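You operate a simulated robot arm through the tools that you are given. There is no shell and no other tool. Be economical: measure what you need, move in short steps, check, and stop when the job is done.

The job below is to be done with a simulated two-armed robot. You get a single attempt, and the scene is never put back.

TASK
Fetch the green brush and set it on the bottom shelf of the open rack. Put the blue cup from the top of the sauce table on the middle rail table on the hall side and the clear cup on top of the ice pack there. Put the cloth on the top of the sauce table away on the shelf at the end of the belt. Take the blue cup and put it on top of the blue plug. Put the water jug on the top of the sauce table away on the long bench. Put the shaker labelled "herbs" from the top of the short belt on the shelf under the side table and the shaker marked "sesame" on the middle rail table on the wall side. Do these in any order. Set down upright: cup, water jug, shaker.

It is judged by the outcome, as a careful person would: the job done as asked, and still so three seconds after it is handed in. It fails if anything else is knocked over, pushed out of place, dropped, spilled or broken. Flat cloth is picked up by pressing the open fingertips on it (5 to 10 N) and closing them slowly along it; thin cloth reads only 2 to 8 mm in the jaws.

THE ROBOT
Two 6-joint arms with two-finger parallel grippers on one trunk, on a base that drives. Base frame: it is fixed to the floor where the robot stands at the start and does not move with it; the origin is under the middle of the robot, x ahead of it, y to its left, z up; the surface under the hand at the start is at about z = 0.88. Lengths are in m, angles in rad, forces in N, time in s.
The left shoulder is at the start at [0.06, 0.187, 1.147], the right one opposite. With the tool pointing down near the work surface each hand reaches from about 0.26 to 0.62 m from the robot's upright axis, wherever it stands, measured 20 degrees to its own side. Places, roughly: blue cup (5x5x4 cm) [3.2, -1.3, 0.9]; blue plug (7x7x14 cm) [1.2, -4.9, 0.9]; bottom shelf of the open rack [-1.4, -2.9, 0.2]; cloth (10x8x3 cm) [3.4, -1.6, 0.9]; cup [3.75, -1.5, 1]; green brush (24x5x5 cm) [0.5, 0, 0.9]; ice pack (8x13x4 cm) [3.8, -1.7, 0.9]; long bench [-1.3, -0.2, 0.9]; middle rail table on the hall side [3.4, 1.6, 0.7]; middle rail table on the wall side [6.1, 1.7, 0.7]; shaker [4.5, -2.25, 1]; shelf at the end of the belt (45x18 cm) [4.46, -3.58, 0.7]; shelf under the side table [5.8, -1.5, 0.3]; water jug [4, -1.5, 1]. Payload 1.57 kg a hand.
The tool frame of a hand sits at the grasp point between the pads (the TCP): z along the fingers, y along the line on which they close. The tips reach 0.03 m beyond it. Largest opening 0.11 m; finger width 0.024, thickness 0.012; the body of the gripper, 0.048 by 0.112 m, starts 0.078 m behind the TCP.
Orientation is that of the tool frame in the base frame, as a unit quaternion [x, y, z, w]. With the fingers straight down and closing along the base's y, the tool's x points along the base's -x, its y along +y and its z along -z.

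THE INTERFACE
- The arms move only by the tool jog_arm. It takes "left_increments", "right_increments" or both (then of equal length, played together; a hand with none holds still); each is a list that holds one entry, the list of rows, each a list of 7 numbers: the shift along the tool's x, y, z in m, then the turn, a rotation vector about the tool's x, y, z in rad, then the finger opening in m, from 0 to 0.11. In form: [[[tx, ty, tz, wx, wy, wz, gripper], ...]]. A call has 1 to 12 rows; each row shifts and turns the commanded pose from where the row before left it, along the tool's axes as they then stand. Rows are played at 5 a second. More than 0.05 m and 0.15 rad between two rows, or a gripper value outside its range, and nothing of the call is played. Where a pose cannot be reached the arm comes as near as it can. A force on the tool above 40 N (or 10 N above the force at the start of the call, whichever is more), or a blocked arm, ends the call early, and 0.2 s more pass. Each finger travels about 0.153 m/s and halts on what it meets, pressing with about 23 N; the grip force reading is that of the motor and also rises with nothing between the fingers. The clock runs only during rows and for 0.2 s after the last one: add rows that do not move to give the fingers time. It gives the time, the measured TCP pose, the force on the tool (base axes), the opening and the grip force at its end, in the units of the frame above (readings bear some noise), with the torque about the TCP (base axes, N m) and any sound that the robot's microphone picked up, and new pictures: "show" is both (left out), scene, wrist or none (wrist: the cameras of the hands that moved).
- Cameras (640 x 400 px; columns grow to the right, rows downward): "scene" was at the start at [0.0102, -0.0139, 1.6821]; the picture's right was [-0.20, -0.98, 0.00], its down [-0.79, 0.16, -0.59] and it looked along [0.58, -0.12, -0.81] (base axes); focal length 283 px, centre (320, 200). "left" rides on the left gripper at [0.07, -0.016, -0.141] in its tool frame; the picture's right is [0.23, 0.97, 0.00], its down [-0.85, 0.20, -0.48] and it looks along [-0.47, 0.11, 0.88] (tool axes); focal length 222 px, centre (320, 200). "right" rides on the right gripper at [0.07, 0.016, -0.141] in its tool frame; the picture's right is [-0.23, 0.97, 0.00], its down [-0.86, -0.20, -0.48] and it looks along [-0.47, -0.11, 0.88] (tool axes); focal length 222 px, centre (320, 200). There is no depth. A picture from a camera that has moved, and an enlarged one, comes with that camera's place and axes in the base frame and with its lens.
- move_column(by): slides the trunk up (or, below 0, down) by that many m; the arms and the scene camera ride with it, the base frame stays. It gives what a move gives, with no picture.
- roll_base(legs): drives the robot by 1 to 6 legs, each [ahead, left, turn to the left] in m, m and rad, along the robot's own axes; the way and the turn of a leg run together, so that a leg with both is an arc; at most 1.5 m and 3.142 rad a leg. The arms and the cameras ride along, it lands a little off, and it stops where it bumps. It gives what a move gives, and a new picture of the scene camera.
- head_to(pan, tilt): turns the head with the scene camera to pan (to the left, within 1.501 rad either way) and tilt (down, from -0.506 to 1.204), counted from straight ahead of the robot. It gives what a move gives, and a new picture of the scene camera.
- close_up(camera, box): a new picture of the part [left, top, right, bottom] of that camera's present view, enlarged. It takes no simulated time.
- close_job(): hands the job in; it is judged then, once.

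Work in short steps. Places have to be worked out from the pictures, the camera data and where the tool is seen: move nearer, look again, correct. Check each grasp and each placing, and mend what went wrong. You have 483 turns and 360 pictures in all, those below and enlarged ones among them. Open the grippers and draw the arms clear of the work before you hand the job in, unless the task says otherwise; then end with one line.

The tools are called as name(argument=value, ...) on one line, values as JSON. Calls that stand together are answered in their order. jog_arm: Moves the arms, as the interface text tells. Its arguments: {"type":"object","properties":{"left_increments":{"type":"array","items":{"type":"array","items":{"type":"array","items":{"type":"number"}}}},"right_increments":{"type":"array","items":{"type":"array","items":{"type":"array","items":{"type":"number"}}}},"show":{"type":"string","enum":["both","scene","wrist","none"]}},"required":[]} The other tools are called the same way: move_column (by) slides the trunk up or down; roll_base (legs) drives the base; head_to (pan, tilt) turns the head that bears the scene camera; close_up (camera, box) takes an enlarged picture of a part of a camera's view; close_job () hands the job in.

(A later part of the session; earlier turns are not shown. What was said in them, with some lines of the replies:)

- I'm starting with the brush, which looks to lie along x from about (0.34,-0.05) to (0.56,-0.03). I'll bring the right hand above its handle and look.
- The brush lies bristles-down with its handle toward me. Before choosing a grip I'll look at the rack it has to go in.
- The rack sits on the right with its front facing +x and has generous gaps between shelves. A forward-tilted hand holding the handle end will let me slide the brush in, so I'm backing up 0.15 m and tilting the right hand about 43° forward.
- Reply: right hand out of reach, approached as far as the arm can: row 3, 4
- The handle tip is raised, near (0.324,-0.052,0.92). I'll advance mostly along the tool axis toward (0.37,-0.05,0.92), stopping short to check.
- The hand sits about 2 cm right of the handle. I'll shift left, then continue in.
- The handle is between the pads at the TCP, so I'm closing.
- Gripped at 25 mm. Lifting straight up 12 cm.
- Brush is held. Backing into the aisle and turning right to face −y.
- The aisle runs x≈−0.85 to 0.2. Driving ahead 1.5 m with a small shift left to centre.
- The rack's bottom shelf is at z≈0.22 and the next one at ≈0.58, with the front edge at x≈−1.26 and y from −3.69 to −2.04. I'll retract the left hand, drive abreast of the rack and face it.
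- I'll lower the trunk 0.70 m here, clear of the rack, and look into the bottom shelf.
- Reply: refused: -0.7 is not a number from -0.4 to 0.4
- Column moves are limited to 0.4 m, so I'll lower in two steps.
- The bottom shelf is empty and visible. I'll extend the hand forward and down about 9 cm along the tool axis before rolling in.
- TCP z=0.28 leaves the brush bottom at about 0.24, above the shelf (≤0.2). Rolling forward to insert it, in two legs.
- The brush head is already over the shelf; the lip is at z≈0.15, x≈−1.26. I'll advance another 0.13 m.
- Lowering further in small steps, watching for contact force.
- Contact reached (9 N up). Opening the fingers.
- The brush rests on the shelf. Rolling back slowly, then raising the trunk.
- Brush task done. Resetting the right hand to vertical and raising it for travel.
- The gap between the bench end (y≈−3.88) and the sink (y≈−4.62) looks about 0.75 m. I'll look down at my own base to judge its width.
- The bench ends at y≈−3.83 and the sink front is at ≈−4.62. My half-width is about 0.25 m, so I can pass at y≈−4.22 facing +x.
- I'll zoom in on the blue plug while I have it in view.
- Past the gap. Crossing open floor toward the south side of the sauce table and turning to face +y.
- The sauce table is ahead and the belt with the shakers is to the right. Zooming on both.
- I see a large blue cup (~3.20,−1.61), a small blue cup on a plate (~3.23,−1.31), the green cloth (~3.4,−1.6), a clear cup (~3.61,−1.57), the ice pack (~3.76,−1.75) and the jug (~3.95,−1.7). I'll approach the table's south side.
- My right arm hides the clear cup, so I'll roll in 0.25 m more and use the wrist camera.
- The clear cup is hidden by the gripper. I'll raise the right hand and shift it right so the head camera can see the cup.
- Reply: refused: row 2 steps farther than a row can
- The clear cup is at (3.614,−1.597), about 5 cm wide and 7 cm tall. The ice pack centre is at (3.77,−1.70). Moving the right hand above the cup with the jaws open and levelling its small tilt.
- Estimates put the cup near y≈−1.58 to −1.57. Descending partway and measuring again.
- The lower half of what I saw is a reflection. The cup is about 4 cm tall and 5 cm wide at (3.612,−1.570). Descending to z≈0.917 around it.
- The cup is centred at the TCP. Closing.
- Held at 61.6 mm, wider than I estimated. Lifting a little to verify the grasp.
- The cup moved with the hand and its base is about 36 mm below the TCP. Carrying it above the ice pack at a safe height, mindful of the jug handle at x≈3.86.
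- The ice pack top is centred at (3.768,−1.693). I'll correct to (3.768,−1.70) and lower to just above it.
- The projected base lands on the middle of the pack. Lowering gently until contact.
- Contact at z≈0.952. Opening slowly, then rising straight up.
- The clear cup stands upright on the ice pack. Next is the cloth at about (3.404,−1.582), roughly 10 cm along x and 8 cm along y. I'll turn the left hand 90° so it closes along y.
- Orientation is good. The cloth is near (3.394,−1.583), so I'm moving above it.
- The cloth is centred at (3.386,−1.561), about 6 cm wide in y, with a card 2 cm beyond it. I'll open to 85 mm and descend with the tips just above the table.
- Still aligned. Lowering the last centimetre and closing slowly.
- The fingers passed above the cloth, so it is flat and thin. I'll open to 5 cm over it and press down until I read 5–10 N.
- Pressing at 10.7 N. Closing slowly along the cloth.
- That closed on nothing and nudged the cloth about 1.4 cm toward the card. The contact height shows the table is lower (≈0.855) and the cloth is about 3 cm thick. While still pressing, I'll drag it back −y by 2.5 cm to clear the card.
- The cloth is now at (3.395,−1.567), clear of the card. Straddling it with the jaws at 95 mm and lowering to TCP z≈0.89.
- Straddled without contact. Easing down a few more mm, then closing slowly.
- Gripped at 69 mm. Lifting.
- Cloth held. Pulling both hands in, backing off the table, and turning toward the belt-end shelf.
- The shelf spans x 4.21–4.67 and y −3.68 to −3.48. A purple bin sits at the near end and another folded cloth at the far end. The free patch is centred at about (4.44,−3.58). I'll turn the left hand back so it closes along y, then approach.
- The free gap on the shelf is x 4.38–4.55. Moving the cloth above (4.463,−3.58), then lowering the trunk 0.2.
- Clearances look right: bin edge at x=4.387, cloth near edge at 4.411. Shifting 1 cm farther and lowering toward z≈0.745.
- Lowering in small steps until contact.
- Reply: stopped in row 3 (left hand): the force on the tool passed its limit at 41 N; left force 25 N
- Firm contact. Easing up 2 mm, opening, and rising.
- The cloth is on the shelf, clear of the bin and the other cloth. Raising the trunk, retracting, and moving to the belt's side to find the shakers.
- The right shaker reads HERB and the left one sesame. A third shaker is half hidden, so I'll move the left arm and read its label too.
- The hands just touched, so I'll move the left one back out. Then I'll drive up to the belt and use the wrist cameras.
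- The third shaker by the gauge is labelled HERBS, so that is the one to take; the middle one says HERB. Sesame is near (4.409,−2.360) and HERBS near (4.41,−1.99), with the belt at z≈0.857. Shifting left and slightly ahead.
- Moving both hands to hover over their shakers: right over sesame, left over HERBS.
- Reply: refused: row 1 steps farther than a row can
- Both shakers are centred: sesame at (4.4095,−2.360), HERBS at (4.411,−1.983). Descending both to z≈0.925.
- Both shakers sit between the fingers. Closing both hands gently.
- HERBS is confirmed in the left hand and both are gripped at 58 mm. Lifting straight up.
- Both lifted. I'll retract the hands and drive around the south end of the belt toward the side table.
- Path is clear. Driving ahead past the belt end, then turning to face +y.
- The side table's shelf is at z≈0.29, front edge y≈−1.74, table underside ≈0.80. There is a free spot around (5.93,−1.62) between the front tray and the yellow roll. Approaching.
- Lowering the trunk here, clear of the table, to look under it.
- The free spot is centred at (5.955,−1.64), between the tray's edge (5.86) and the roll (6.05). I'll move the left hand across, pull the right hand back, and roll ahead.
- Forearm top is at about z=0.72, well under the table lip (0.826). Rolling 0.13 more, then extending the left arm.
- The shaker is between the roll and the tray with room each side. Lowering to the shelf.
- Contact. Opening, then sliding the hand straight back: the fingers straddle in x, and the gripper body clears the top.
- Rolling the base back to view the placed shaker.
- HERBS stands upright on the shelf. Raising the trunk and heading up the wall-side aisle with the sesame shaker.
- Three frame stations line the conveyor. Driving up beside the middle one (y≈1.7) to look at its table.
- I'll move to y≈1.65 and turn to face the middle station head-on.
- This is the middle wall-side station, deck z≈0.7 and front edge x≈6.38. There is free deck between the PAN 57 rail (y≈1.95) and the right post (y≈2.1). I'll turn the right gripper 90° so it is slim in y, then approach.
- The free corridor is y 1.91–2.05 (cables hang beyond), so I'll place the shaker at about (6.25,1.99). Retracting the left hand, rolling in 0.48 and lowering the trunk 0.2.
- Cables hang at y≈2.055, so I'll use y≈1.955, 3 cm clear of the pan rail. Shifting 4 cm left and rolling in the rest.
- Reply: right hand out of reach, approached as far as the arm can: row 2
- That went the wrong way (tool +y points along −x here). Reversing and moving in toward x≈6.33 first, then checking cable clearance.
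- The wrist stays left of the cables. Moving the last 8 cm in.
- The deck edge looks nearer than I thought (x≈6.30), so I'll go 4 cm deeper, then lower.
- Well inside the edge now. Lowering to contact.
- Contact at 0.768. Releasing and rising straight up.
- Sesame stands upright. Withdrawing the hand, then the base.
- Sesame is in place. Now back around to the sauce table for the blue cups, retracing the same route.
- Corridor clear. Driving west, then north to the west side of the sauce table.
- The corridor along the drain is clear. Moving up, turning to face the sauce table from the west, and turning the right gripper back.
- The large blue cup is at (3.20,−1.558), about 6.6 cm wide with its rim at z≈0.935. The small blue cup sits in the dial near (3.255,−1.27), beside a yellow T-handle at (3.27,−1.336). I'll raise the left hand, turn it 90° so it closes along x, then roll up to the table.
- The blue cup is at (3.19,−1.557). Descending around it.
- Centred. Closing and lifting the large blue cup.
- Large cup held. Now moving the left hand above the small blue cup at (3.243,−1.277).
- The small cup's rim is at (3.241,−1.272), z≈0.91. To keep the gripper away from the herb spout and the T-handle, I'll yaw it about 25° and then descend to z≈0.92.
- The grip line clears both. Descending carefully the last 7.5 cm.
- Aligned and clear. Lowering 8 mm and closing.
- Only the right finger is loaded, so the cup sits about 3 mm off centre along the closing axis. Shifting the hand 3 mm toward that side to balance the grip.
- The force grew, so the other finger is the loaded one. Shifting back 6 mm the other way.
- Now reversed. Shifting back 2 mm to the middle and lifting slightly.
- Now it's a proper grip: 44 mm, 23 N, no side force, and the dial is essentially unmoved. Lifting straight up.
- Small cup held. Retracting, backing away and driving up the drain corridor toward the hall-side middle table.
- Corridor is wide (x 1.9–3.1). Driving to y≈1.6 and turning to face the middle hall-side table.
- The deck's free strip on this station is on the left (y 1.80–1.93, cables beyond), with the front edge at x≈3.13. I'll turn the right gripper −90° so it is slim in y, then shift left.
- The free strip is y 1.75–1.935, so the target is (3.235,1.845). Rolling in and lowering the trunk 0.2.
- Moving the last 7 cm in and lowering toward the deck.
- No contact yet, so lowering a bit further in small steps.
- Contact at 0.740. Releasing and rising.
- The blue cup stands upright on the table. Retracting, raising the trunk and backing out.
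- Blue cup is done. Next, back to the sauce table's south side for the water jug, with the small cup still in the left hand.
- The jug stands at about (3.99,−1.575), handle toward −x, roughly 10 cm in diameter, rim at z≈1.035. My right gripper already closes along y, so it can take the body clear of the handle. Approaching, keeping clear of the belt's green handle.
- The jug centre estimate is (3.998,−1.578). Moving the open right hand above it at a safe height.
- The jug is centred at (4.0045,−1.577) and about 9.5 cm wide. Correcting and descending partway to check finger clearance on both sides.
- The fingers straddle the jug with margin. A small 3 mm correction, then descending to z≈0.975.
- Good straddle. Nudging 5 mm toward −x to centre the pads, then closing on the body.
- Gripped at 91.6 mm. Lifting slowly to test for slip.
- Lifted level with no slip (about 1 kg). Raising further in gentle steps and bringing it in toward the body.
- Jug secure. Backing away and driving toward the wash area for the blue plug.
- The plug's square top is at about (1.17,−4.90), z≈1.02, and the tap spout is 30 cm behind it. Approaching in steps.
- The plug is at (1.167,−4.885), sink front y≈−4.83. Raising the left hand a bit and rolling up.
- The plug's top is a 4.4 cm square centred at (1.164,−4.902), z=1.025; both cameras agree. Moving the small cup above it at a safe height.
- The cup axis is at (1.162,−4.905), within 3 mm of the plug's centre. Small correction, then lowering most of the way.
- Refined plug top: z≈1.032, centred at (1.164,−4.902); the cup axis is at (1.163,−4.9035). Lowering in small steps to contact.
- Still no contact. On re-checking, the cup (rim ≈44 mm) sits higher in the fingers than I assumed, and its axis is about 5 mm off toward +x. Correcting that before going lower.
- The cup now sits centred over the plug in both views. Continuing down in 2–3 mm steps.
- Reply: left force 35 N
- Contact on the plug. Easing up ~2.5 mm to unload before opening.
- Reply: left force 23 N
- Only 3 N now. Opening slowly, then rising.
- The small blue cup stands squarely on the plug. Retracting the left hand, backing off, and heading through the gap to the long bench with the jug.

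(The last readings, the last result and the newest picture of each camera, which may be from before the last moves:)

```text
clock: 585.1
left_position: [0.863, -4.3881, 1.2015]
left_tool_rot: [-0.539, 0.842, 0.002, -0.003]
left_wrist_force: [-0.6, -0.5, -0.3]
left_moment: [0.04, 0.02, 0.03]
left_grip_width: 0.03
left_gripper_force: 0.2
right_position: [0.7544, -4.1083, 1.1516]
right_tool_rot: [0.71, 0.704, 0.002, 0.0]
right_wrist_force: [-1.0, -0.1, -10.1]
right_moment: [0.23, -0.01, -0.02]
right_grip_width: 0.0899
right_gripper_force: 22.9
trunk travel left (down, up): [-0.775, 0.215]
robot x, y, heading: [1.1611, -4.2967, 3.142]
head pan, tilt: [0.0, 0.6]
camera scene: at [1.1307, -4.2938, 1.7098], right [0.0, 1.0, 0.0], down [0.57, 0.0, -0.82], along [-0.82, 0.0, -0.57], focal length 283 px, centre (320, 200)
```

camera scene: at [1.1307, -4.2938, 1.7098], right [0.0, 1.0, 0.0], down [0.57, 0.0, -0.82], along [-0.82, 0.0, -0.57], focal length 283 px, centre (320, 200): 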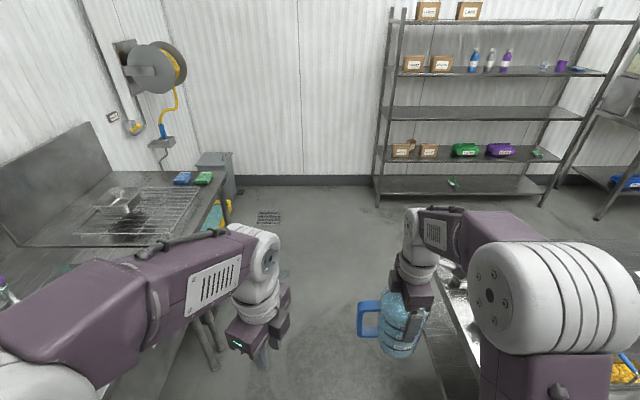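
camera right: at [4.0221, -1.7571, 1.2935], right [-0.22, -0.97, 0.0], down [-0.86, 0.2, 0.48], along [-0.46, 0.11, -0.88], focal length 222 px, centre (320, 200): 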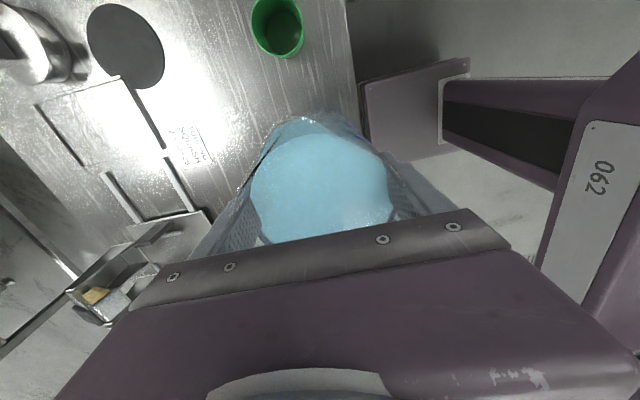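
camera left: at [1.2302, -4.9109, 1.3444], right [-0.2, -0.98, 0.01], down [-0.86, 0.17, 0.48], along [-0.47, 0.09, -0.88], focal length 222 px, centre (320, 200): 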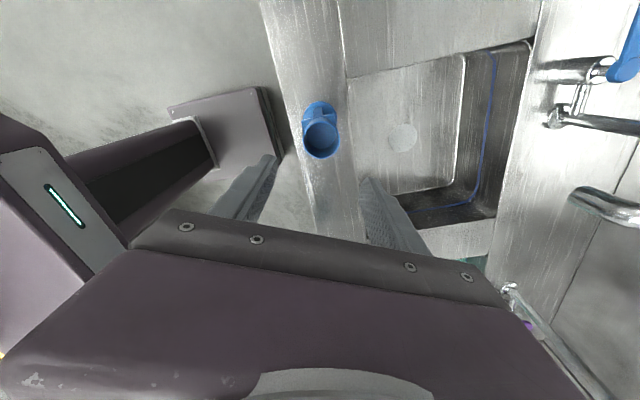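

The gap is clear. Driving through, then turning up the aisle.

roll_base(legs=[[1.48, 0, 0], [0, 0, -1.571]])

head_to(pan=0, tilt=0.5)

```text
clock: 596.2
left_position: [-0.4079, -4.0021, 1.2015]
left_tool_rot: [0.212, 0.977, 0.002, -0.002]
left_wrist_force: [-0.2, 0.0, -0.3]
left_moment: [0.02, 0.01, -0.02]
left_grip_width: 0.0298
left_gripper_force: 0.1
right_position: [-0.1273, -3.8917, 1.1512]
right_tool_rot: [1.0, -0.002, 0.002, 0.001]
right_wrist_force: [-0.3, 0.4, -9.6]
right_moment: [0.01, -0.22, 0.01]
right_grip_width: 0.0899
right_gripper_force: 23.5
trunk travel left (down, up): [-0.775, 0.215]
robot x, y, heading: [-0.3141, -4.2975, 1.58]
head pan, tilt: [0.0, 0.6]
camera scene: at [-0.3136, -4.2693, 1.7099], right [1.0, 0.0, 0.0], down [0.0, -0.57, -0.82], along [0.0, 0.82, -0.57], focal length 283 px, centre (320, 200)
```

scene: 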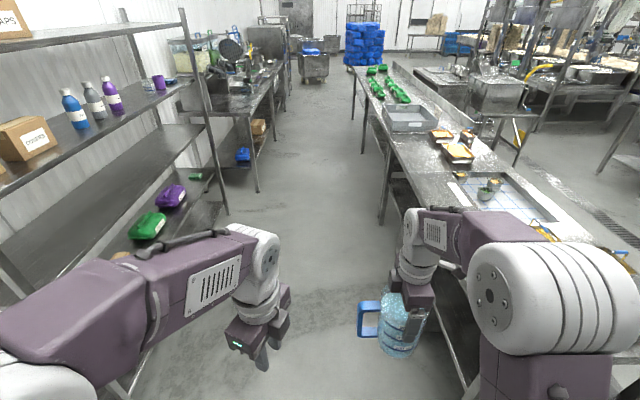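

```text
clock: 596.9
left_position: [-0.4083, -4.003, 1.202]
left_tool_rot: [0.211, 0.977, 0.003, -0.001]
left_wrist_force: [0.5, 0.7, 0.1]
left_moment: [0.02, 0.0, 0.0]
left_grip_width: 0.03
left_gripper_force: 0.1
right_position: [-0.1277, -3.8907, 1.1518]
right_tool_rot: [1.0, -0.001, 0.002, 0.002]
right_wrist_force: [-0.4, -0.4, -9.7]
right_moment: [-0.03, -0.17, 0.04]
right_grip_width: 0.0895
right_gripper_force: 23.1
trunk travel left (down, up): [-0.775, 0.215]
robot x, y, heading: [-0.3122, -4.302, 1.572]
head pan, tilt: [0.0, 0.499]
camera scene: at [-0.3134, -4.2667, 1.7189], right [1.0, 0.0, 0.0], down [0.0, -0.48, -0.88], along [0.0, 0.88, -0.48], focal length 283 px, centre (320, 200)
```

scene: 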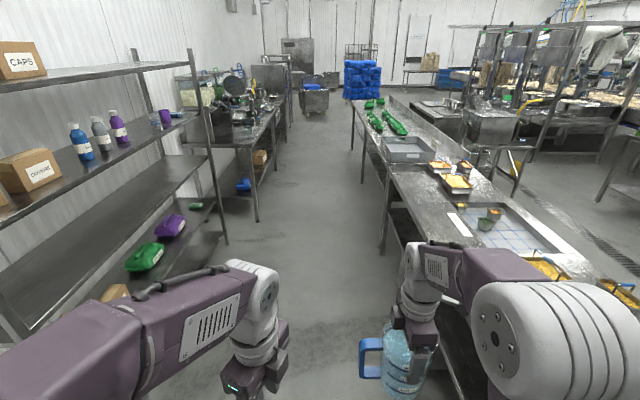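

The aisle is clear. Driving up to the long bench and looking for free space on it.

roll_base(legs=[[1.4, 0.04, 0], [1.4, 0, 0], [1.0, 0, 0]])

head_to(pan=1.1, tilt=0.6)

```text
clock: 615.2
left_position: [-0.4533, -0.2184, 1.2013]
left_tool_rot: [0.216, 0.976, 0.003, -0.001]
left_wrist_force: [0.0, 0.6, 0.2]
left_moment: [0.03, 0.01, 0.06]
left_grip_width: 0.0301
left_gripper_force: 0.0
right_position: [-0.1728, -0.1089, 1.1515]
right_tool_rot: [1.0, -0.005, 0.001, 0.002]
right_wrist_force: [0.2, 0.2, -9.8]
right_moment: [-0.02, -0.27, 0.04]
right_grip_width: 0.0899
right_gripper_force: 23.4
trunk travel left (down, up): [-0.775, 0.215]
robot x, y, heading: [-0.3625, -0.5137, 1.565]
head pan, tilt: [0.0, 0.499]
camera scene: at [-0.363, -0.4836, 1.719], right [1.0, 0.0, 0.0], down [0.0, -0.48, -0.88], along [0.0, 0.88, -0.48], focal length 283 px, centre (320, 200)
```

scene: 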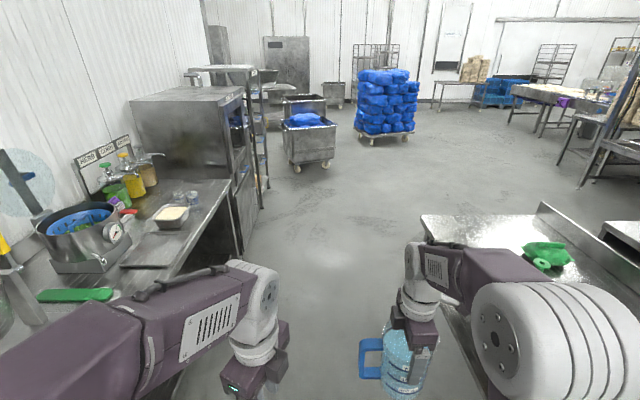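

```text
clock: 616.5
left_position: [-0.4547, -0.217, 1.2011]
left_tool_rot: [0.216, 0.976, 0.002, -0.002]
left_wrist_force: [0.2, 0.5, 0.3]
left_moment: [0.04, 0.03, 0.01]
left_grip_width: 0.0299
left_gripper_force: 0.0
right_position: [-0.1725, -0.1089, 1.1507]
right_tool_rot: [1.0, -0.006, 0.002, 0.003]
right_wrist_force: [-0.2, -0.1, -10.2]
right_moment: [0.0, -0.18, 0.03]
right_grip_width: 0.0901
right_gripper_force: 22.6
trunk travel left (down, up): [-0.775, 0.215]
robot x, y, heading: [-0.3617, -0.5188, 1.571]
head pan, tilt: [1.1, 0.6]
camera scene: at [-0.442, -0.5329, 1.71], right [0.46, 0.89, 0.0], down [0.5, -0.26, -0.83], along [-0.73, 0.38, -0.56], focal length 283 px, centre (320, 200)
```

scene: 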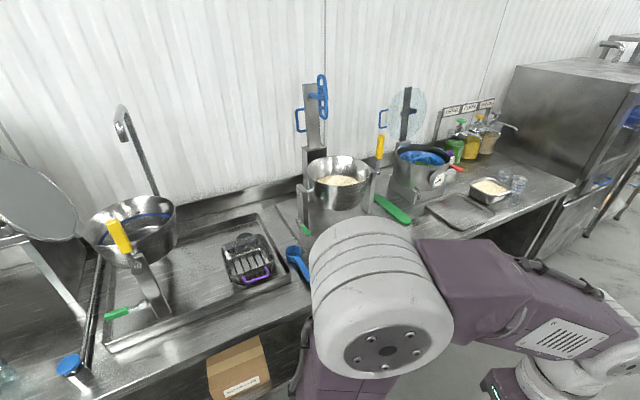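

I'll move up a little and turn to face the bench.

roll_base(legs=[[0.45, 0, 0], [0, 0, 1.571]])

head_to(pan=0, tilt=0.75)

```text
clock: 623.1
left_position: [-0.6594, -0.1629, 1.2012]
left_tool_rot: [-0.54, 0.842, 0.001, -0.003]
left_wrist_force: [0.2, 0.1, 0.3]
left_moment: [-0.02, 0.01, 0.02]
left_grip_width: 0.0301
left_gripper_force: 0.0
right_position: [-0.7681, 0.1187, 1.1517]
right_tool_rot: [0.71, 0.705, 0.003, 0.002]
right_wrist_force: [0.7, -0.3, -9.7]
right_moment: [0.21, 0.0, -0.02]
right_grip_width: 0.0897
right_gripper_force: 23.6
trunk travel left (down, up): [-0.775, 0.215]
robot x, y, heading: [-0.3592, -0.068, -3.142]
head pan, tilt: [1.1, 0.6]
camera scene: at [-0.3436, -0.1457, 1.71], right [-0.89, 0.45, 0.0], down [0.26, 0.5, -0.83], along [-0.37, -0.74, -0.56], focal length 283 px, centre (320, 200)
```

scene: 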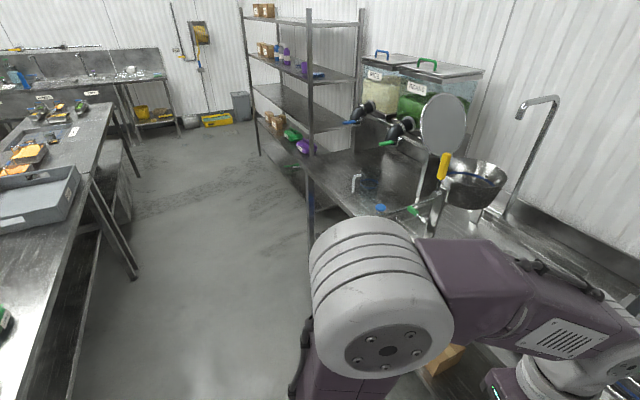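

```text
clock: 624.4
left_position: [-0.6594, -0.163, 1.2027]
left_tool_rot: [-0.54, 0.841, 0.001, -0.002]
left_wrist_force: [-0.8, 0.3, 0.4]
left_moment: [0.01, -0.01, -0.01]
left_grip_width: 0.0298
left_gripper_force: 0.1
right_position: [-0.7676, 0.1175, 1.151]
right_tool_rot: [0.709, 0.705, 0.003, 0.001]
right_wrist_force: [-0.2, -0.2, -10.9]
right_moment: [0.22, -0.02, -0.01]
right_grip_width: 0.0899
right_gripper_force: 23.3
trunk travel left (down, up): [-0.775, 0.215]
robot x, y, heading: [-0.3592, -0.0713, -3.143]
head pan, tilt: [0.0, 0.75]
camera scene: at [-0.3863, -0.0673, 1.697], right [0.0, 1.0, 0.0], down [0.68, 0.0, -0.73], along [-0.73, 0.0, -0.68], focal length 283 px, centre (320, 200)
```

scene: 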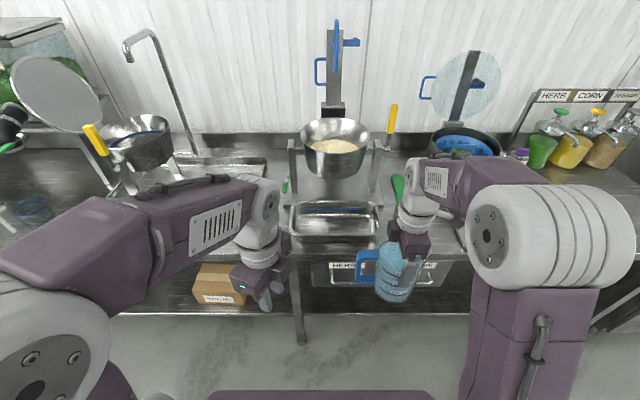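

close_up(camera="scene", box=[220, 130, 540, 300])

close_up(camera="right", box=[0, 0, 640, 400])

```text
2.00 times, centred on (380, 215) of scene
camera zoom: at [-0.3863, -0.0673, 1.697], right [0.0, 1.0, 0.0], down [0.68, 0.0, -0.73], along [-0.73, 0.0, -0.68], focal length 567 px, centre (200, 170)
```

zoom: 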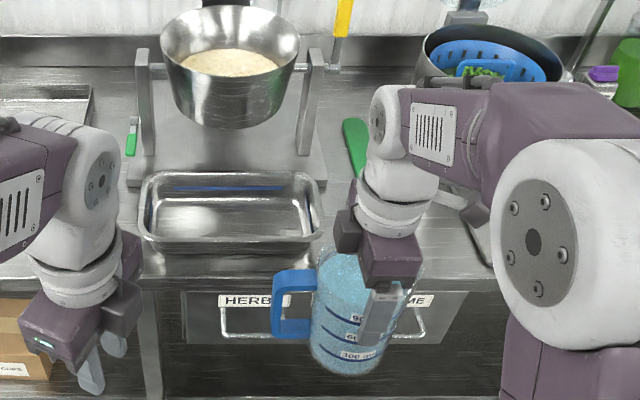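

```text
1.00 times, centred on (320, 200) of right (not enlarged: the box is as wide or as high as the picture)
camera zoom: at [-0.7537, 0.1873, 1.2929], right [0.97, -0.23, 0.0], down [-0.21, -0.85, 0.47], along [-0.11, -0.46, -0.88], focal length 222 px, centre (320, 200)
```

zoom: 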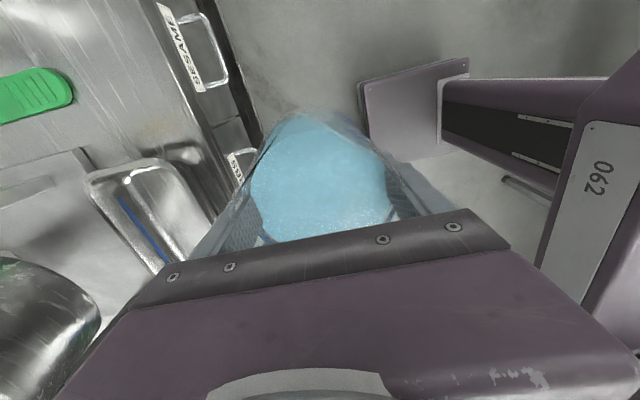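

There's free bench to the right of the steel tray, roughly y 0.15–0.45, with a green board end behind it. Shifting right for a better look.

roll_base(legs=[[0, -0.25, 0]])

head_to(pan=0.1, tilt=0.85)

close_up(camera="right", box=[0, 0, 640, 400])

```text
clock: 626.2
left_position: [-0.6593, 0.0872, 1.2018]
left_tool_rot: [-0.541, 0.841, 0.002, -0.002]
left_wrist_force: [1.0, -1.0, -0.3]
left_moment: [0.02, 0.02, -0.02]
left_grip_width: 0.0299
left_gripper_force: 0.1
right_position: [-0.7685, 0.3669, 1.1524]
right_tool_rot: [0.71, 0.704, 0.003, 0.001]
right_wrist_force: [1.0, -0.7, -10.6]
right_moment: [0.2, 0.0, -0.02]
right_grip_width: 0.09
right_gripper_force: 23.0
trunk travel left (down, up): [-0.775, 0.215]
robot x, y, heading: [-0.3614, 0.1885, -3.144]
head pan, tilt: [0.0, 0.75]
camera scene: at [-0.3864, 0.1818, 1.697], right [0.0, 1.0, 0.0], down [0.68, 0.0, -0.73], along [-0.73, 0.0, -0.68], focal length 283 px, centre (320, 200)
```

scene: 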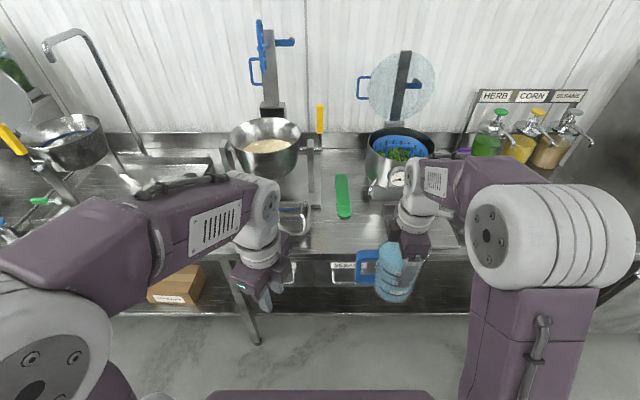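

```text
clock: 626.9
left_position: [-0.6593, 0.0877, 1.2022]
left_tool_rot: [-0.541, 0.841, 0.001, -0.003]
left_wrist_force: [0.4, 0.2, -0.1]
left_moment: [0.03, 0.0, -0.01]
left_grip_width: 0.03
left_gripper_force: 0.0
right_position: [-0.768, 0.3686, 1.1519]
right_tool_rot: [0.71, 0.704, 0.004, 0.001]
right_wrist_force: [0.1, 0.1, -9.6]
right_moment: [0.19, 0.02, 0.01]
right_grip_width: 0.0899
right_gripper_force: 23.7
trunk travel left (down, up): [-0.775, 0.215]
robot x, y, heading: [-0.3617, 0.1824, -3.138]
head pan, tilt: [0.099, 0.85]
camera scene: at [-0.3813, 0.1766, 1.689], right [-0.1, 0.99, 0.0], down [0.75, 0.07, -0.66], along [-0.66, -0.07, -0.75], focal length 283 px, centre (320, 200)
```

scene: 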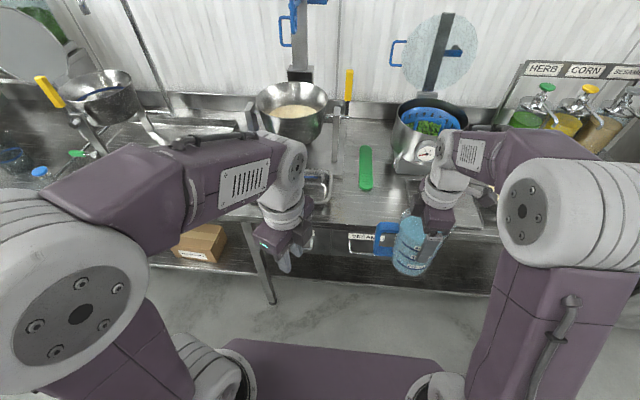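

```text
1.00 times, centred on (320, 200) of right (not enlarged: the box is as wide or as high as the picture)
camera zoom: at [-0.754, 0.4382, 1.2927], right [0.97, -0.23, 0.0], down [-0.21, -0.86, 0.48], along [-0.11, -0.46, -0.88], focal length 222 px, centre (320, 200)
```

zoom: 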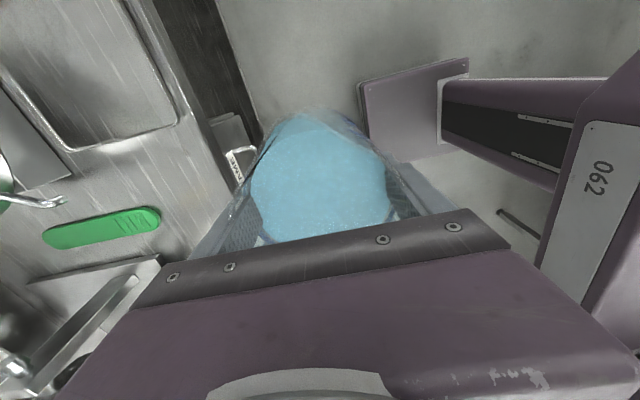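

The free rectangle is y 0.14–0.44, x −0.99 to −1.17. Target for the jug is (−1.08, 0.305), handle toward −y. Rolling 0.22 closer.

roll_base(legs=[[0.22, 0, 0]])

jog_arm(right_increments=[[[-0.015, 0.02, 0, 0, 0, 0, 0.06], [-0.015, 0.02, 0, 0, 0, 0, 0.06], [-0.015, 0.02, 0, 0, 0, 0, 0.06], [-0.015, 0.02, 0, 0, 0, 0, 0.06]]])

```text
clock: 628.6
left_position: [-0.8765, 0.0869, 1.2013]
left_tool_rot: [-0.541, 0.841, 0.002, -0.003]
left_wrist_force: [-0.3, -0.5, -0.9]
left_moment: [-0.05, 0.03, 0.03]
left_grip_width: 0.0301
left_gripper_force: 0.0
right_position: [-0.9863, 0.3692, 1.1525]
right_tool_rot: [0.71, 0.705, 0.003, -0.001]
right_wrist_force: [0.3, 0.3, -9.4]
right_moment: [0.19, -0.03, 0.03]
right_grip_width: 0.0899
right_gripper_force: 22.6
trunk travel left (down, up): [-0.775, 0.215]
robot x, y, heading: [-0.5824, 0.1878, -3.148]
head pan, tilt: [0.099, 0.85]
camera scene: at [-0.5983, 0.1759, 1.689], right [-0.1, 0.99, 0.0], down [0.75, 0.08, -0.66], along [-0.66, -0.07, -0.75], focal length 283 px, centre (320, 200)
```

scene: 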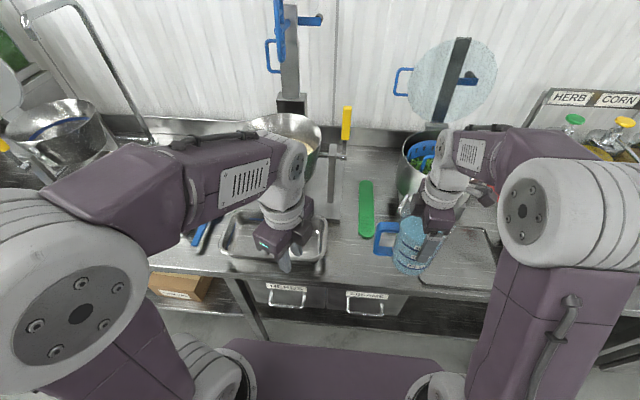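

```text
clock: 629.6
left_position: [-0.8784, 0.0876, 1.2019]
left_tool_rot: [-0.54, 0.842, 0.002, -0.003]
left_wrist_force: [-0.1, -0.2, 0.0]
left_moment: [0.0, 0.06, -0.01]
left_grip_width: 0.0298
left_gripper_force: 0.1
right_position: [-0.908, 0.3064, 1.1529]
right_tool_rot: [0.71, 0.704, 0.004, 0.001]
right_wrist_force: [0.8, 0.3, -10.1]
right_moment: [0.2, -0.02, -0.01]
right_grip_width: 0.0897
right_gripper_force: 23.1
trunk travel left (down, up): [-0.775, 0.215]
robot x, y, heading: [-0.5824, 0.1834, -3.144]
head pan, tilt: [0.099, 0.85]
camera scene: at [-0.5991, 0.1751, 1.689], right [-0.1, 0.99, 0.0], down [0.75, 0.08, -0.66], along [-0.66, -0.07, -0.75], focal length 283 px, centre (320, 200)
camera right: at [-0.8927, 0.3769, 1.294], right [0.97, -0.23, 0.0], down [-0.21, -0.86, 0.47], along [-0.11, -0.46, -0.88], focal length 222 px, centre (320, 200)
```

scene: 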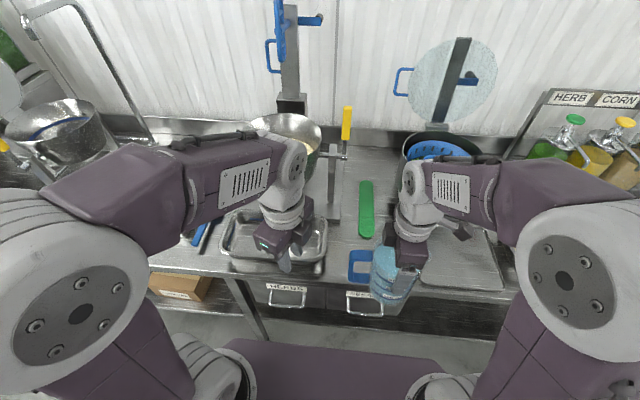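
right: 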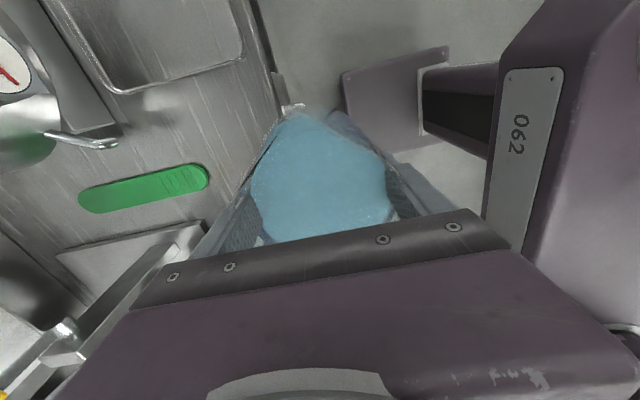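

Positive tool-y goes +x here, so I'll reverse and move the jug in to x≈−1.08.

jog_arm(right_increments=[[[0, -0.03, 0, 0, 0, 0, 0.06], [0, -0.035, 0, 0, 0, 0, 0.06], [0, -0.035, 0, 0, 0, 0, 0.06], [0, -0.035, 0, 0, 0, 0, 0.06], [0, -0.035, 0, 0, 0, 0, 0.06], [0, 0, 0.03, 0, 0, 0, 0.06], [0, 0, 0.03, 0, 0, 0, 0.06], [0, 0, 0.03, 0, 0, 0, 0.06], [0, 0, 0.02, 0, 0, 0, 0.06], [0, 0, 0, 0, 0, 0, 0.06]]])

close_up(camera="scene", box=[300, 150, 500, 310])

```text
clock: 631.8
left_position: [-0.88, 0.0887, 1.2008]
left_tool_rot: [-0.54, 0.841, 0.001, -0.003]
left_wrist_force: [-0.4, 0.2, 0.9]
left_moment: [-0.02, -0.02, 0.0]
left_grip_width: 0.0298
left_gripper_force: 0.0
right_position: [-1.0778, 0.3105, 1.0397]
right_tool_rot: [0.71, 0.704, 0.003, 0.001]
right_wrist_force: [0.3, 0.0, -10.8]
right_moment: [0.24, -0.03, 0.03]
right_grip_width: 0.0898
right_gripper_force: 22.7
trunk travel left (down, up): [-0.775, 0.215]
robot x, y, heading: [-0.5799, 0.1812, -3.142]
head pan, tilt: [0.099, 0.85]
camera scene: at [-0.6014, 0.1758, 1.689], right [-0.1, 0.99, 0.0], down [0.75, 0.08, -0.66], along [-0.66, -0.07, -0.75], focal length 283 px, centre (320, 200)
camera right: at [-1.0639, 0.3789, 1.1816], right [0.97, -0.23, 0.0], down [-0.21, -0.86, 0.47], along [-0.11, -0.46, -0.88], focal length 222 px, centre (320, 200)
```

scene: 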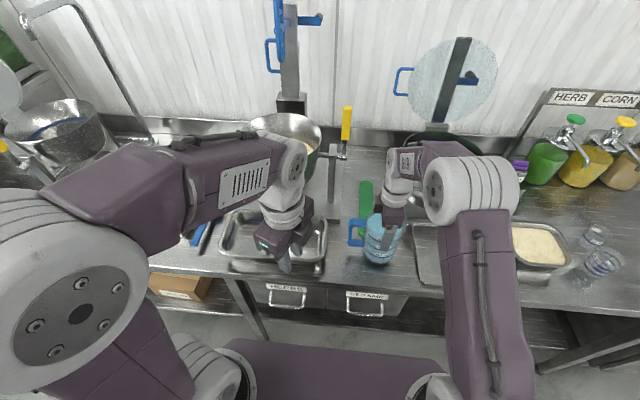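
right: 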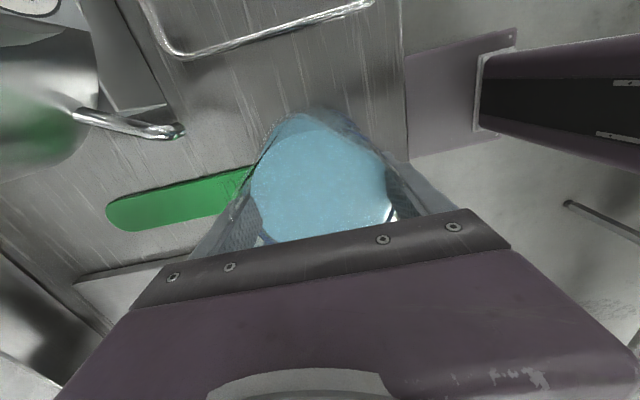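

```text
2.50 times, centred on (400, 230) of scene
camera zoom: at [-0.6014, 0.1758, 1.689], right [-0.1, 0.99, 0.0], down [0.75, 0.08, -0.66], along [-0.66, -0.07, -0.75], focal length 708 px, centre (120, 125)
```

zoom: 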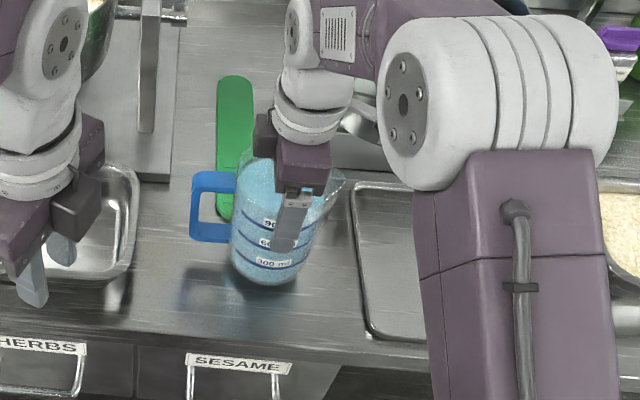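

Clear on all sides. Lowering the jug to the bench in small steps.

jog_arm(right_increments=[[[0, 0, 0.015, 0, 0, 0, 0.06], [0, 0, 0.01, 0, 0, 0, 0.06], [0, 0, 0.006, 0, 0, 0, 0.06], [0, 0, 0, 0, 0, 0, 0.06]]], show="none")

```text
clock: 632.8
left_position: [-0.8785, 0.0895, 1.2022]
left_tool_rot: [-0.54, 0.841, 0.002, -0.003]
left_wrist_force: [0.0, 0.0, 1.3]
left_moment: [-0.03, 0.01, 0.01]
left_grip_width: 0.0301
left_gripper_force: 0.0
right_position: [-1.0765, 0.3096, 1.0107]
right_tool_rot: [0.71, 0.705, 0.001, 0.001]
right_wrist_force: [-7.1, 3.3, 10.8]
right_moment: [-0.22, 0.1, -0.16]
right_grip_width: 0.0902
right_gripper_force: 23.4
trunk travel left (down, up): [-0.775, 0.215]
robot x, y, heading: [-0.5828, 0.1785, -3.143]
head pan, tilt: [0.099, 0.85]
```

Contact (force reversed to +10.8 N). Checking the picture before releasing.

close_up(camera="scene", box=[320, 160, 460, 300])

close_up(camera="right", box=[0, 0, 640, 400])

```text
2.86 times, centred on (390, 230) of scene
camera zoom: at [-0.5994, 0.1767, 1.689], right [-0.1, 0.99, 0.0], down [0.75, 0.07, -0.66], along [-0.66, -0.07, -0.75], focal length 810 px, centre (120, 114)
```

zoom: 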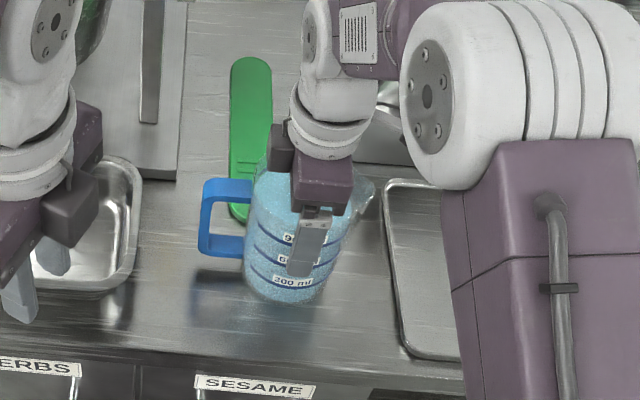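

```text
1.00 times, centred on (320, 200) of right (not enlarged: the box is as wide or as high as the picture)
camera zoom: at [-1.0625, 0.3793, 1.1514], right [0.97, -0.23, 0.0], down [-0.21, -0.85, 0.48], along [-0.11, -0.46, -0.88], focal length 222 px, centre (320, 200)
```

zoom: 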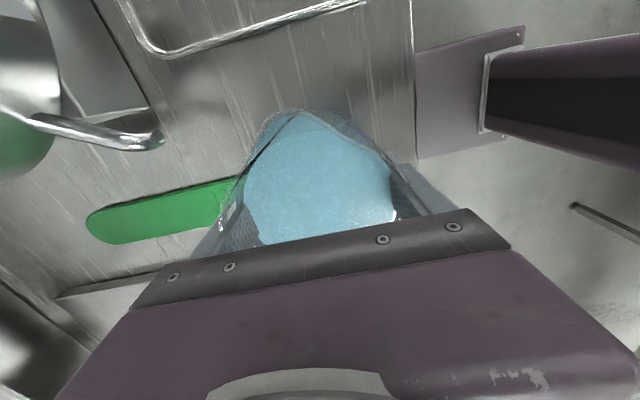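

It rests on bare bench, clear of the green board. Easing up 1 mm to relax the load, then opening gradually.

jog_arm(right_increments=[[[0, 0, -0.001, 0, 0, 0, 0.06], [0, 0, 0, 0, 0, 0, 0.06]]], show="none")

```text
clock: 633.4
left_position: [-0.8789, 0.0874, 1.2019]
left_tool_rot: [-0.54, 0.842, 0.001, -0.002]
left_wrist_force: [0.7, 1.3, 1.4]
left_moment: [0.0, 0.03, 0.02]
left_grip_width: 0.03
left_gripper_force: 0.1
right_position: [-1.0779, 0.3091, 1.0101]
right_tool_rot: [0.709, 0.705, 0.004, 0.001]
right_wrist_force: [-3.1, 0.8, -0.2]
right_moment: [-0.19, 0.21, -0.18]
right_grip_width: 0.0897
right_gripper_force: 22.8
trunk travel left (down, up): [-0.775, 0.215]
robot x, y, heading: [-0.5806, 0.1839, -3.145]
head pan, tilt: [0.099, 0.85]
```

Nearly zero net force, so the bench carries it. Opening.

jog_arm(right_increments=[[[0, 0, 0, 0, 0, 0, 0.09], [0, 0, 0, 0, 0, 0, 0.094], [0, 0, 0, 0, 0, 0, 0.1], [0, 0, 0, 0, 0, 0, 0.11], [0, 0, 0, 0, 0, 0, 0.11]]])

close_up(camera="scene", box=[320, 160, 460, 300])

```text
clock: 634.6
left_position: [-0.8782, 0.0876, 1.2021]
left_tool_rot: [-0.54, 0.842, 0.002, -0.004]
left_wrist_force: [0.5, -0.2, 0.2]
left_moment: [-0.03, -0.01, -0.01]
left_grip_width: 0.0301
left_gripper_force: 0.0
right_position: [-1.0762, 0.3095, 1.0112]
right_tool_rot: [0.709, 0.705, 0.004, 0.0]
right_wrist_force: [0.0, 0.8, 0.1]
right_moment: [-0.02, -0.03, -0.02]
right_grip_width: 0.1099
right_gripper_force: 0.1
trunk travel left (down, up): [-0.775, 0.215]
robot x, y, heading: [-0.575, 0.1828, -3.14]
head pan, tilt: [0.099, 0.85]
camera scene: at [-0.6001, 0.1755, 1.689], right [-0.1, 0.99, 0.0], down [0.75, 0.08, -0.66], along [-0.66, -0.07, -0.75], focal length 283 px, centre (320, 200)
camera right: at [-1.0623, 0.3786, 1.1525], right [0.97, -0.23, 0.0], down [-0.21, -0.86, 0.47], along [-0.11, -0.46, -0.88], focal length 222 px, centre (320, 200)
```

scene: 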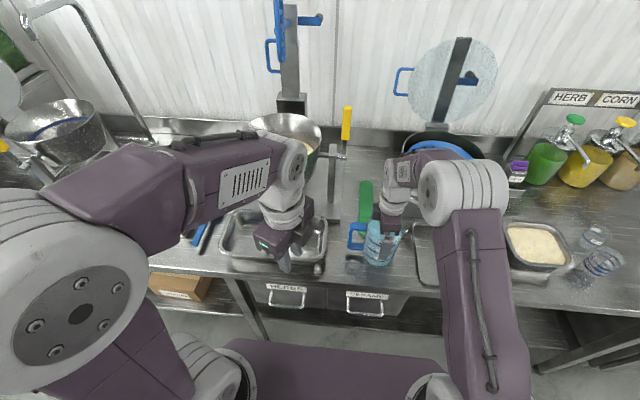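
right: 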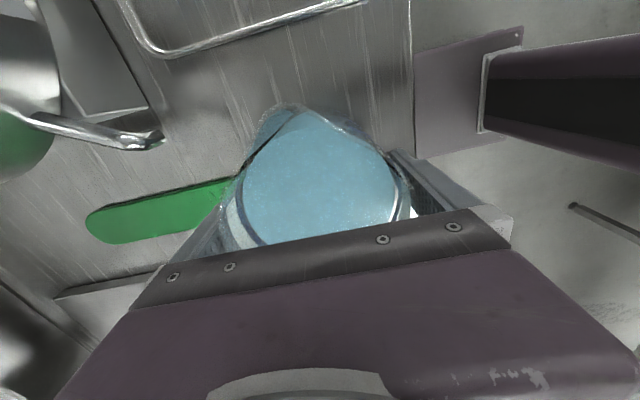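

```text
2.86 times, centred on (390, 230) of scene
camera zoom: at [-0.6001, 0.1755, 1.689], right [-0.1, 0.99, 0.0], down [0.75, 0.08, -0.66], along [-0.66, -0.07, -0.75], focal length 810 px, centre (120, 114)
```

zoom: 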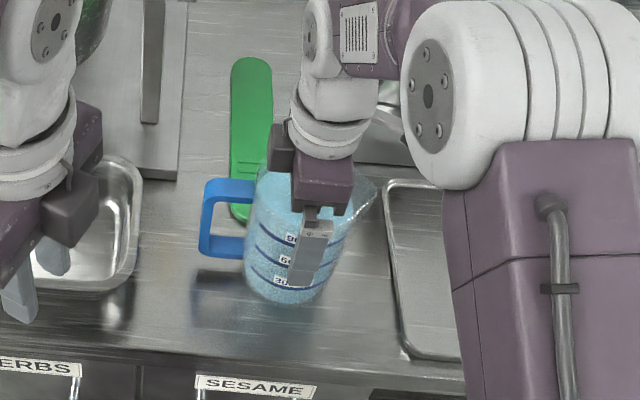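

Released and stable. Shifting the hand 4 mm toward −x to even the finger gaps, then rising slowly.

jog_arm(right_increments=[[[0, -0.004, 0, 0, 0, 0, 0.11], [0, 0, -0.015, 0, 0, 0, 0.11], [0, 0, -0.025, 0, 0, 0, 0.11], [0, 0, -0.03, 0, 0, 0, 0.11], [0, 0, -0.035, 0, 0, 0, 0.11], [0, 0, -0.04, 0, 0, 0, 0.11], [0, 0, -0.03, 0, 0, 0, 0.11]]])

close_up(camera="scene", box=[320, 160, 460, 300])

```text
clock: 636.2
left_position: [-0.8783, 0.0865, 1.2012]
left_tool_rot: [-0.541, 0.841, 0.002, -0.004]
left_wrist_force: [-0.5, -0.6, -0.4]
left_moment: [0.02, 0.02, 0.02]
left_grip_width: 0.0301
left_gripper_force: 0.1
right_position: [-1.0817, 0.3094, 1.1865]
right_tool_rot: [0.71, 0.704, 0.002, 0.001]
right_wrist_force: [0.1, 0.0, -0.2]
right_moment: [0.0, 0.0, -0.01]
right_grip_width: 0.1098
right_gripper_force: 0.1
trunk travel left (down, up): [-0.775, 0.215]
robot x, y, heading: [-0.5778, 0.1841, -3.142]
head pan, tilt: [0.099, 0.85]
camera scene: at [-0.5998, 0.1755, 1.689], right [-0.1, 0.99, 0.0], down [0.75, 0.08, -0.66], along [-0.66, -0.07, -0.75], focal length 283 px, centre (320, 200)
camera right: at [-1.0672, 0.378, 1.3283], right [0.97, -0.23, 0.0], down [-0.21, -0.86, 0.47], along [-0.11, -0.46, -0.88], focal length 222 px, centre (320, 200)
```

scene: 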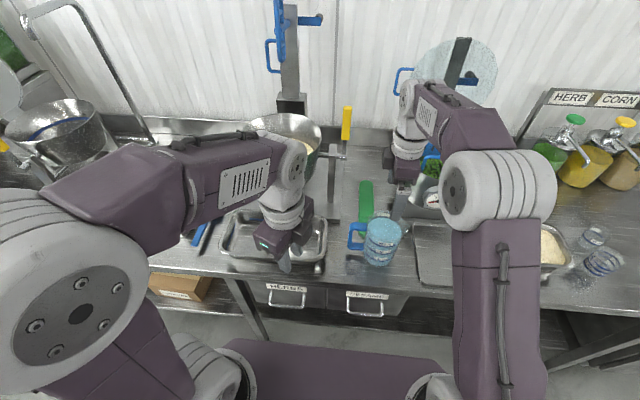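
right: 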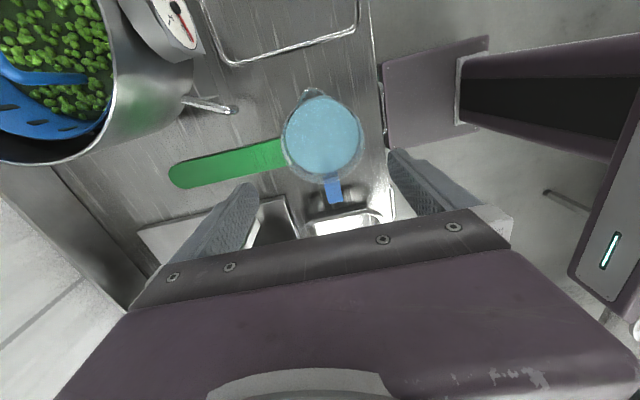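

```text
2.86 times, centred on (390, 230) of scene
camera zoom: at [-0.5998, 0.1755, 1.689], right [-0.1, 0.99, 0.0], down [0.75, 0.08, -0.66], along [-0.66, -0.07, -0.75], focal length 810 px, centre (120, 114)
```

zoom: 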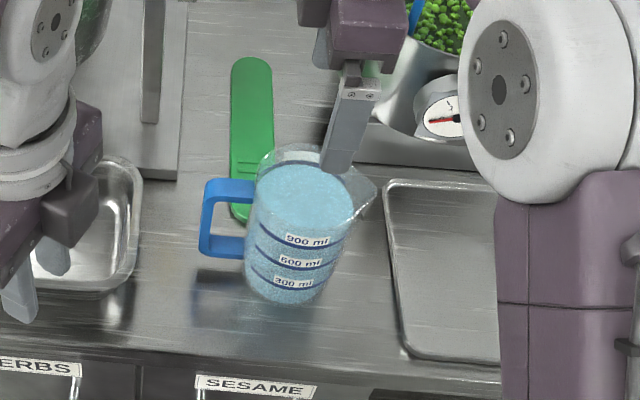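

The jug stands upright on the long bench, clear of its neighbours. Withdrawing both arms and backing away.

jog_arm(right_increments=[[[0, 0.02, -0.03, 0, 0, 0, 0.11], [0, 0.045, 0, 0, 0, 0, 0.11], [0, 0.045, 0, 0, 0, 0, 0.1], [0, 0.045, 0, 0, 0, 0, 0.1], [0, 0.035, 0, 0, 0, 0, 0.1]]], left_increments=[[[0, 0, 0, 0, 0, 0, 0.06], [0, 0, 0, 0, 0, 0, 0.1], [0, 0, 0, 0, 0, 0, 0.1], [0, 0, 0, 0, 0, 0, 0.1], [0, 0, 0, 0, 0, 0, 0.1]]], show="none")

roll_base(legs=[[-0.25, 0, 0]])

close_up(camera="scene", box=[290, 120, 470, 290])

```text
clock: 637.4
left_position: [-0.8759, 0.0884, 1.2024]
left_tool_rot: [-0.54, 0.842, 0.002, -0.003]
left_wrist_force: [0.4, -0.4, -0.5]
left_moment: [-0.01, 0.0, -0.01]
left_grip_width: 0.1001
left_gripper_force: 0.1
right_position: [-0.8903, 0.3084, 1.217]
right_tool_rot: [0.71, 0.704, 0.002, 0.0]
right_wrist_force: [-0.1, 0.5, 0.5]
right_moment: [0.02, 0.06, -0.01]
right_grip_width: 0.0999
right_gripper_force: 0.2
trunk travel left (down, up): [-0.775, 0.215]
robot x, y, heading: [-0.5835, 0.1837, -3.142]
head pan, tilt: [0.099, 0.85]
```

```text
clock: 639.2
left_position: [-0.6315, 0.088, 1.2012]
left_tool_rot: [-0.541, 0.841, 0.001, -0.003]
left_wrist_force: [-0.8, 0.3, -0.9]
left_moment: [0.0, -0.03, -0.01]
left_grip_width: 0.0999
left_gripper_force: 0.0
right_position: [-0.6444, 0.3066, 1.2162]
right_tool_rot: [0.709, 0.705, 0.003, 0.001]
right_wrist_force: [-0.2, 0.2, -0.4]
right_moment: [0.02, -0.03, 0.01]
right_grip_width: 0.1001
right_gripper_force: 0.1
trunk travel left (down, up): [-0.775, 0.215]
robot x, y, heading: [-0.3286, 0.1824, -3.135]
head pan, tilt: [0.099, 0.85]
camera scene: at [-0.3531, 0.1759, 1.689], right [-0.1, 0.99, 0.0], down [0.75, 0.08, -0.66], along [-0.66, -0.07, -0.75], focal length 283 px, centre (320, 200)
```

scene: 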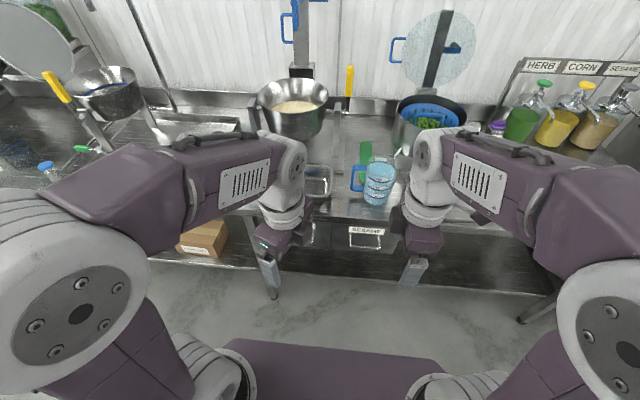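

```text
2.35 times, centred on (380, 205) of scene
camera zoom: at [-0.3531, 0.1759, 1.689], right [-0.1, 0.99, 0.0], down [0.75, 0.08, -0.66], along [-0.66, -0.07, -0.75], focal length 667 px, centre (179, 188)
```

zoom: 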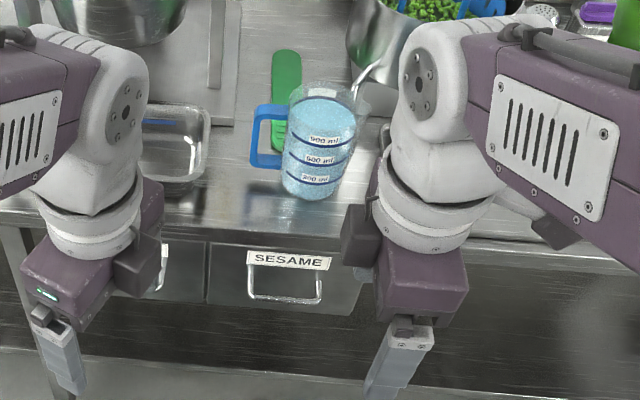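

Every item is placed, the grippers are open and both arms are clear of the work. Handing in.

close_job()

```text
The job is handed in.
```

All the moves you asked for are done and the job is handed in; with two blue cups on the sauce table, I put the large one on the hall-side middle rail table and the small one from the sauce dial on the blue plug.
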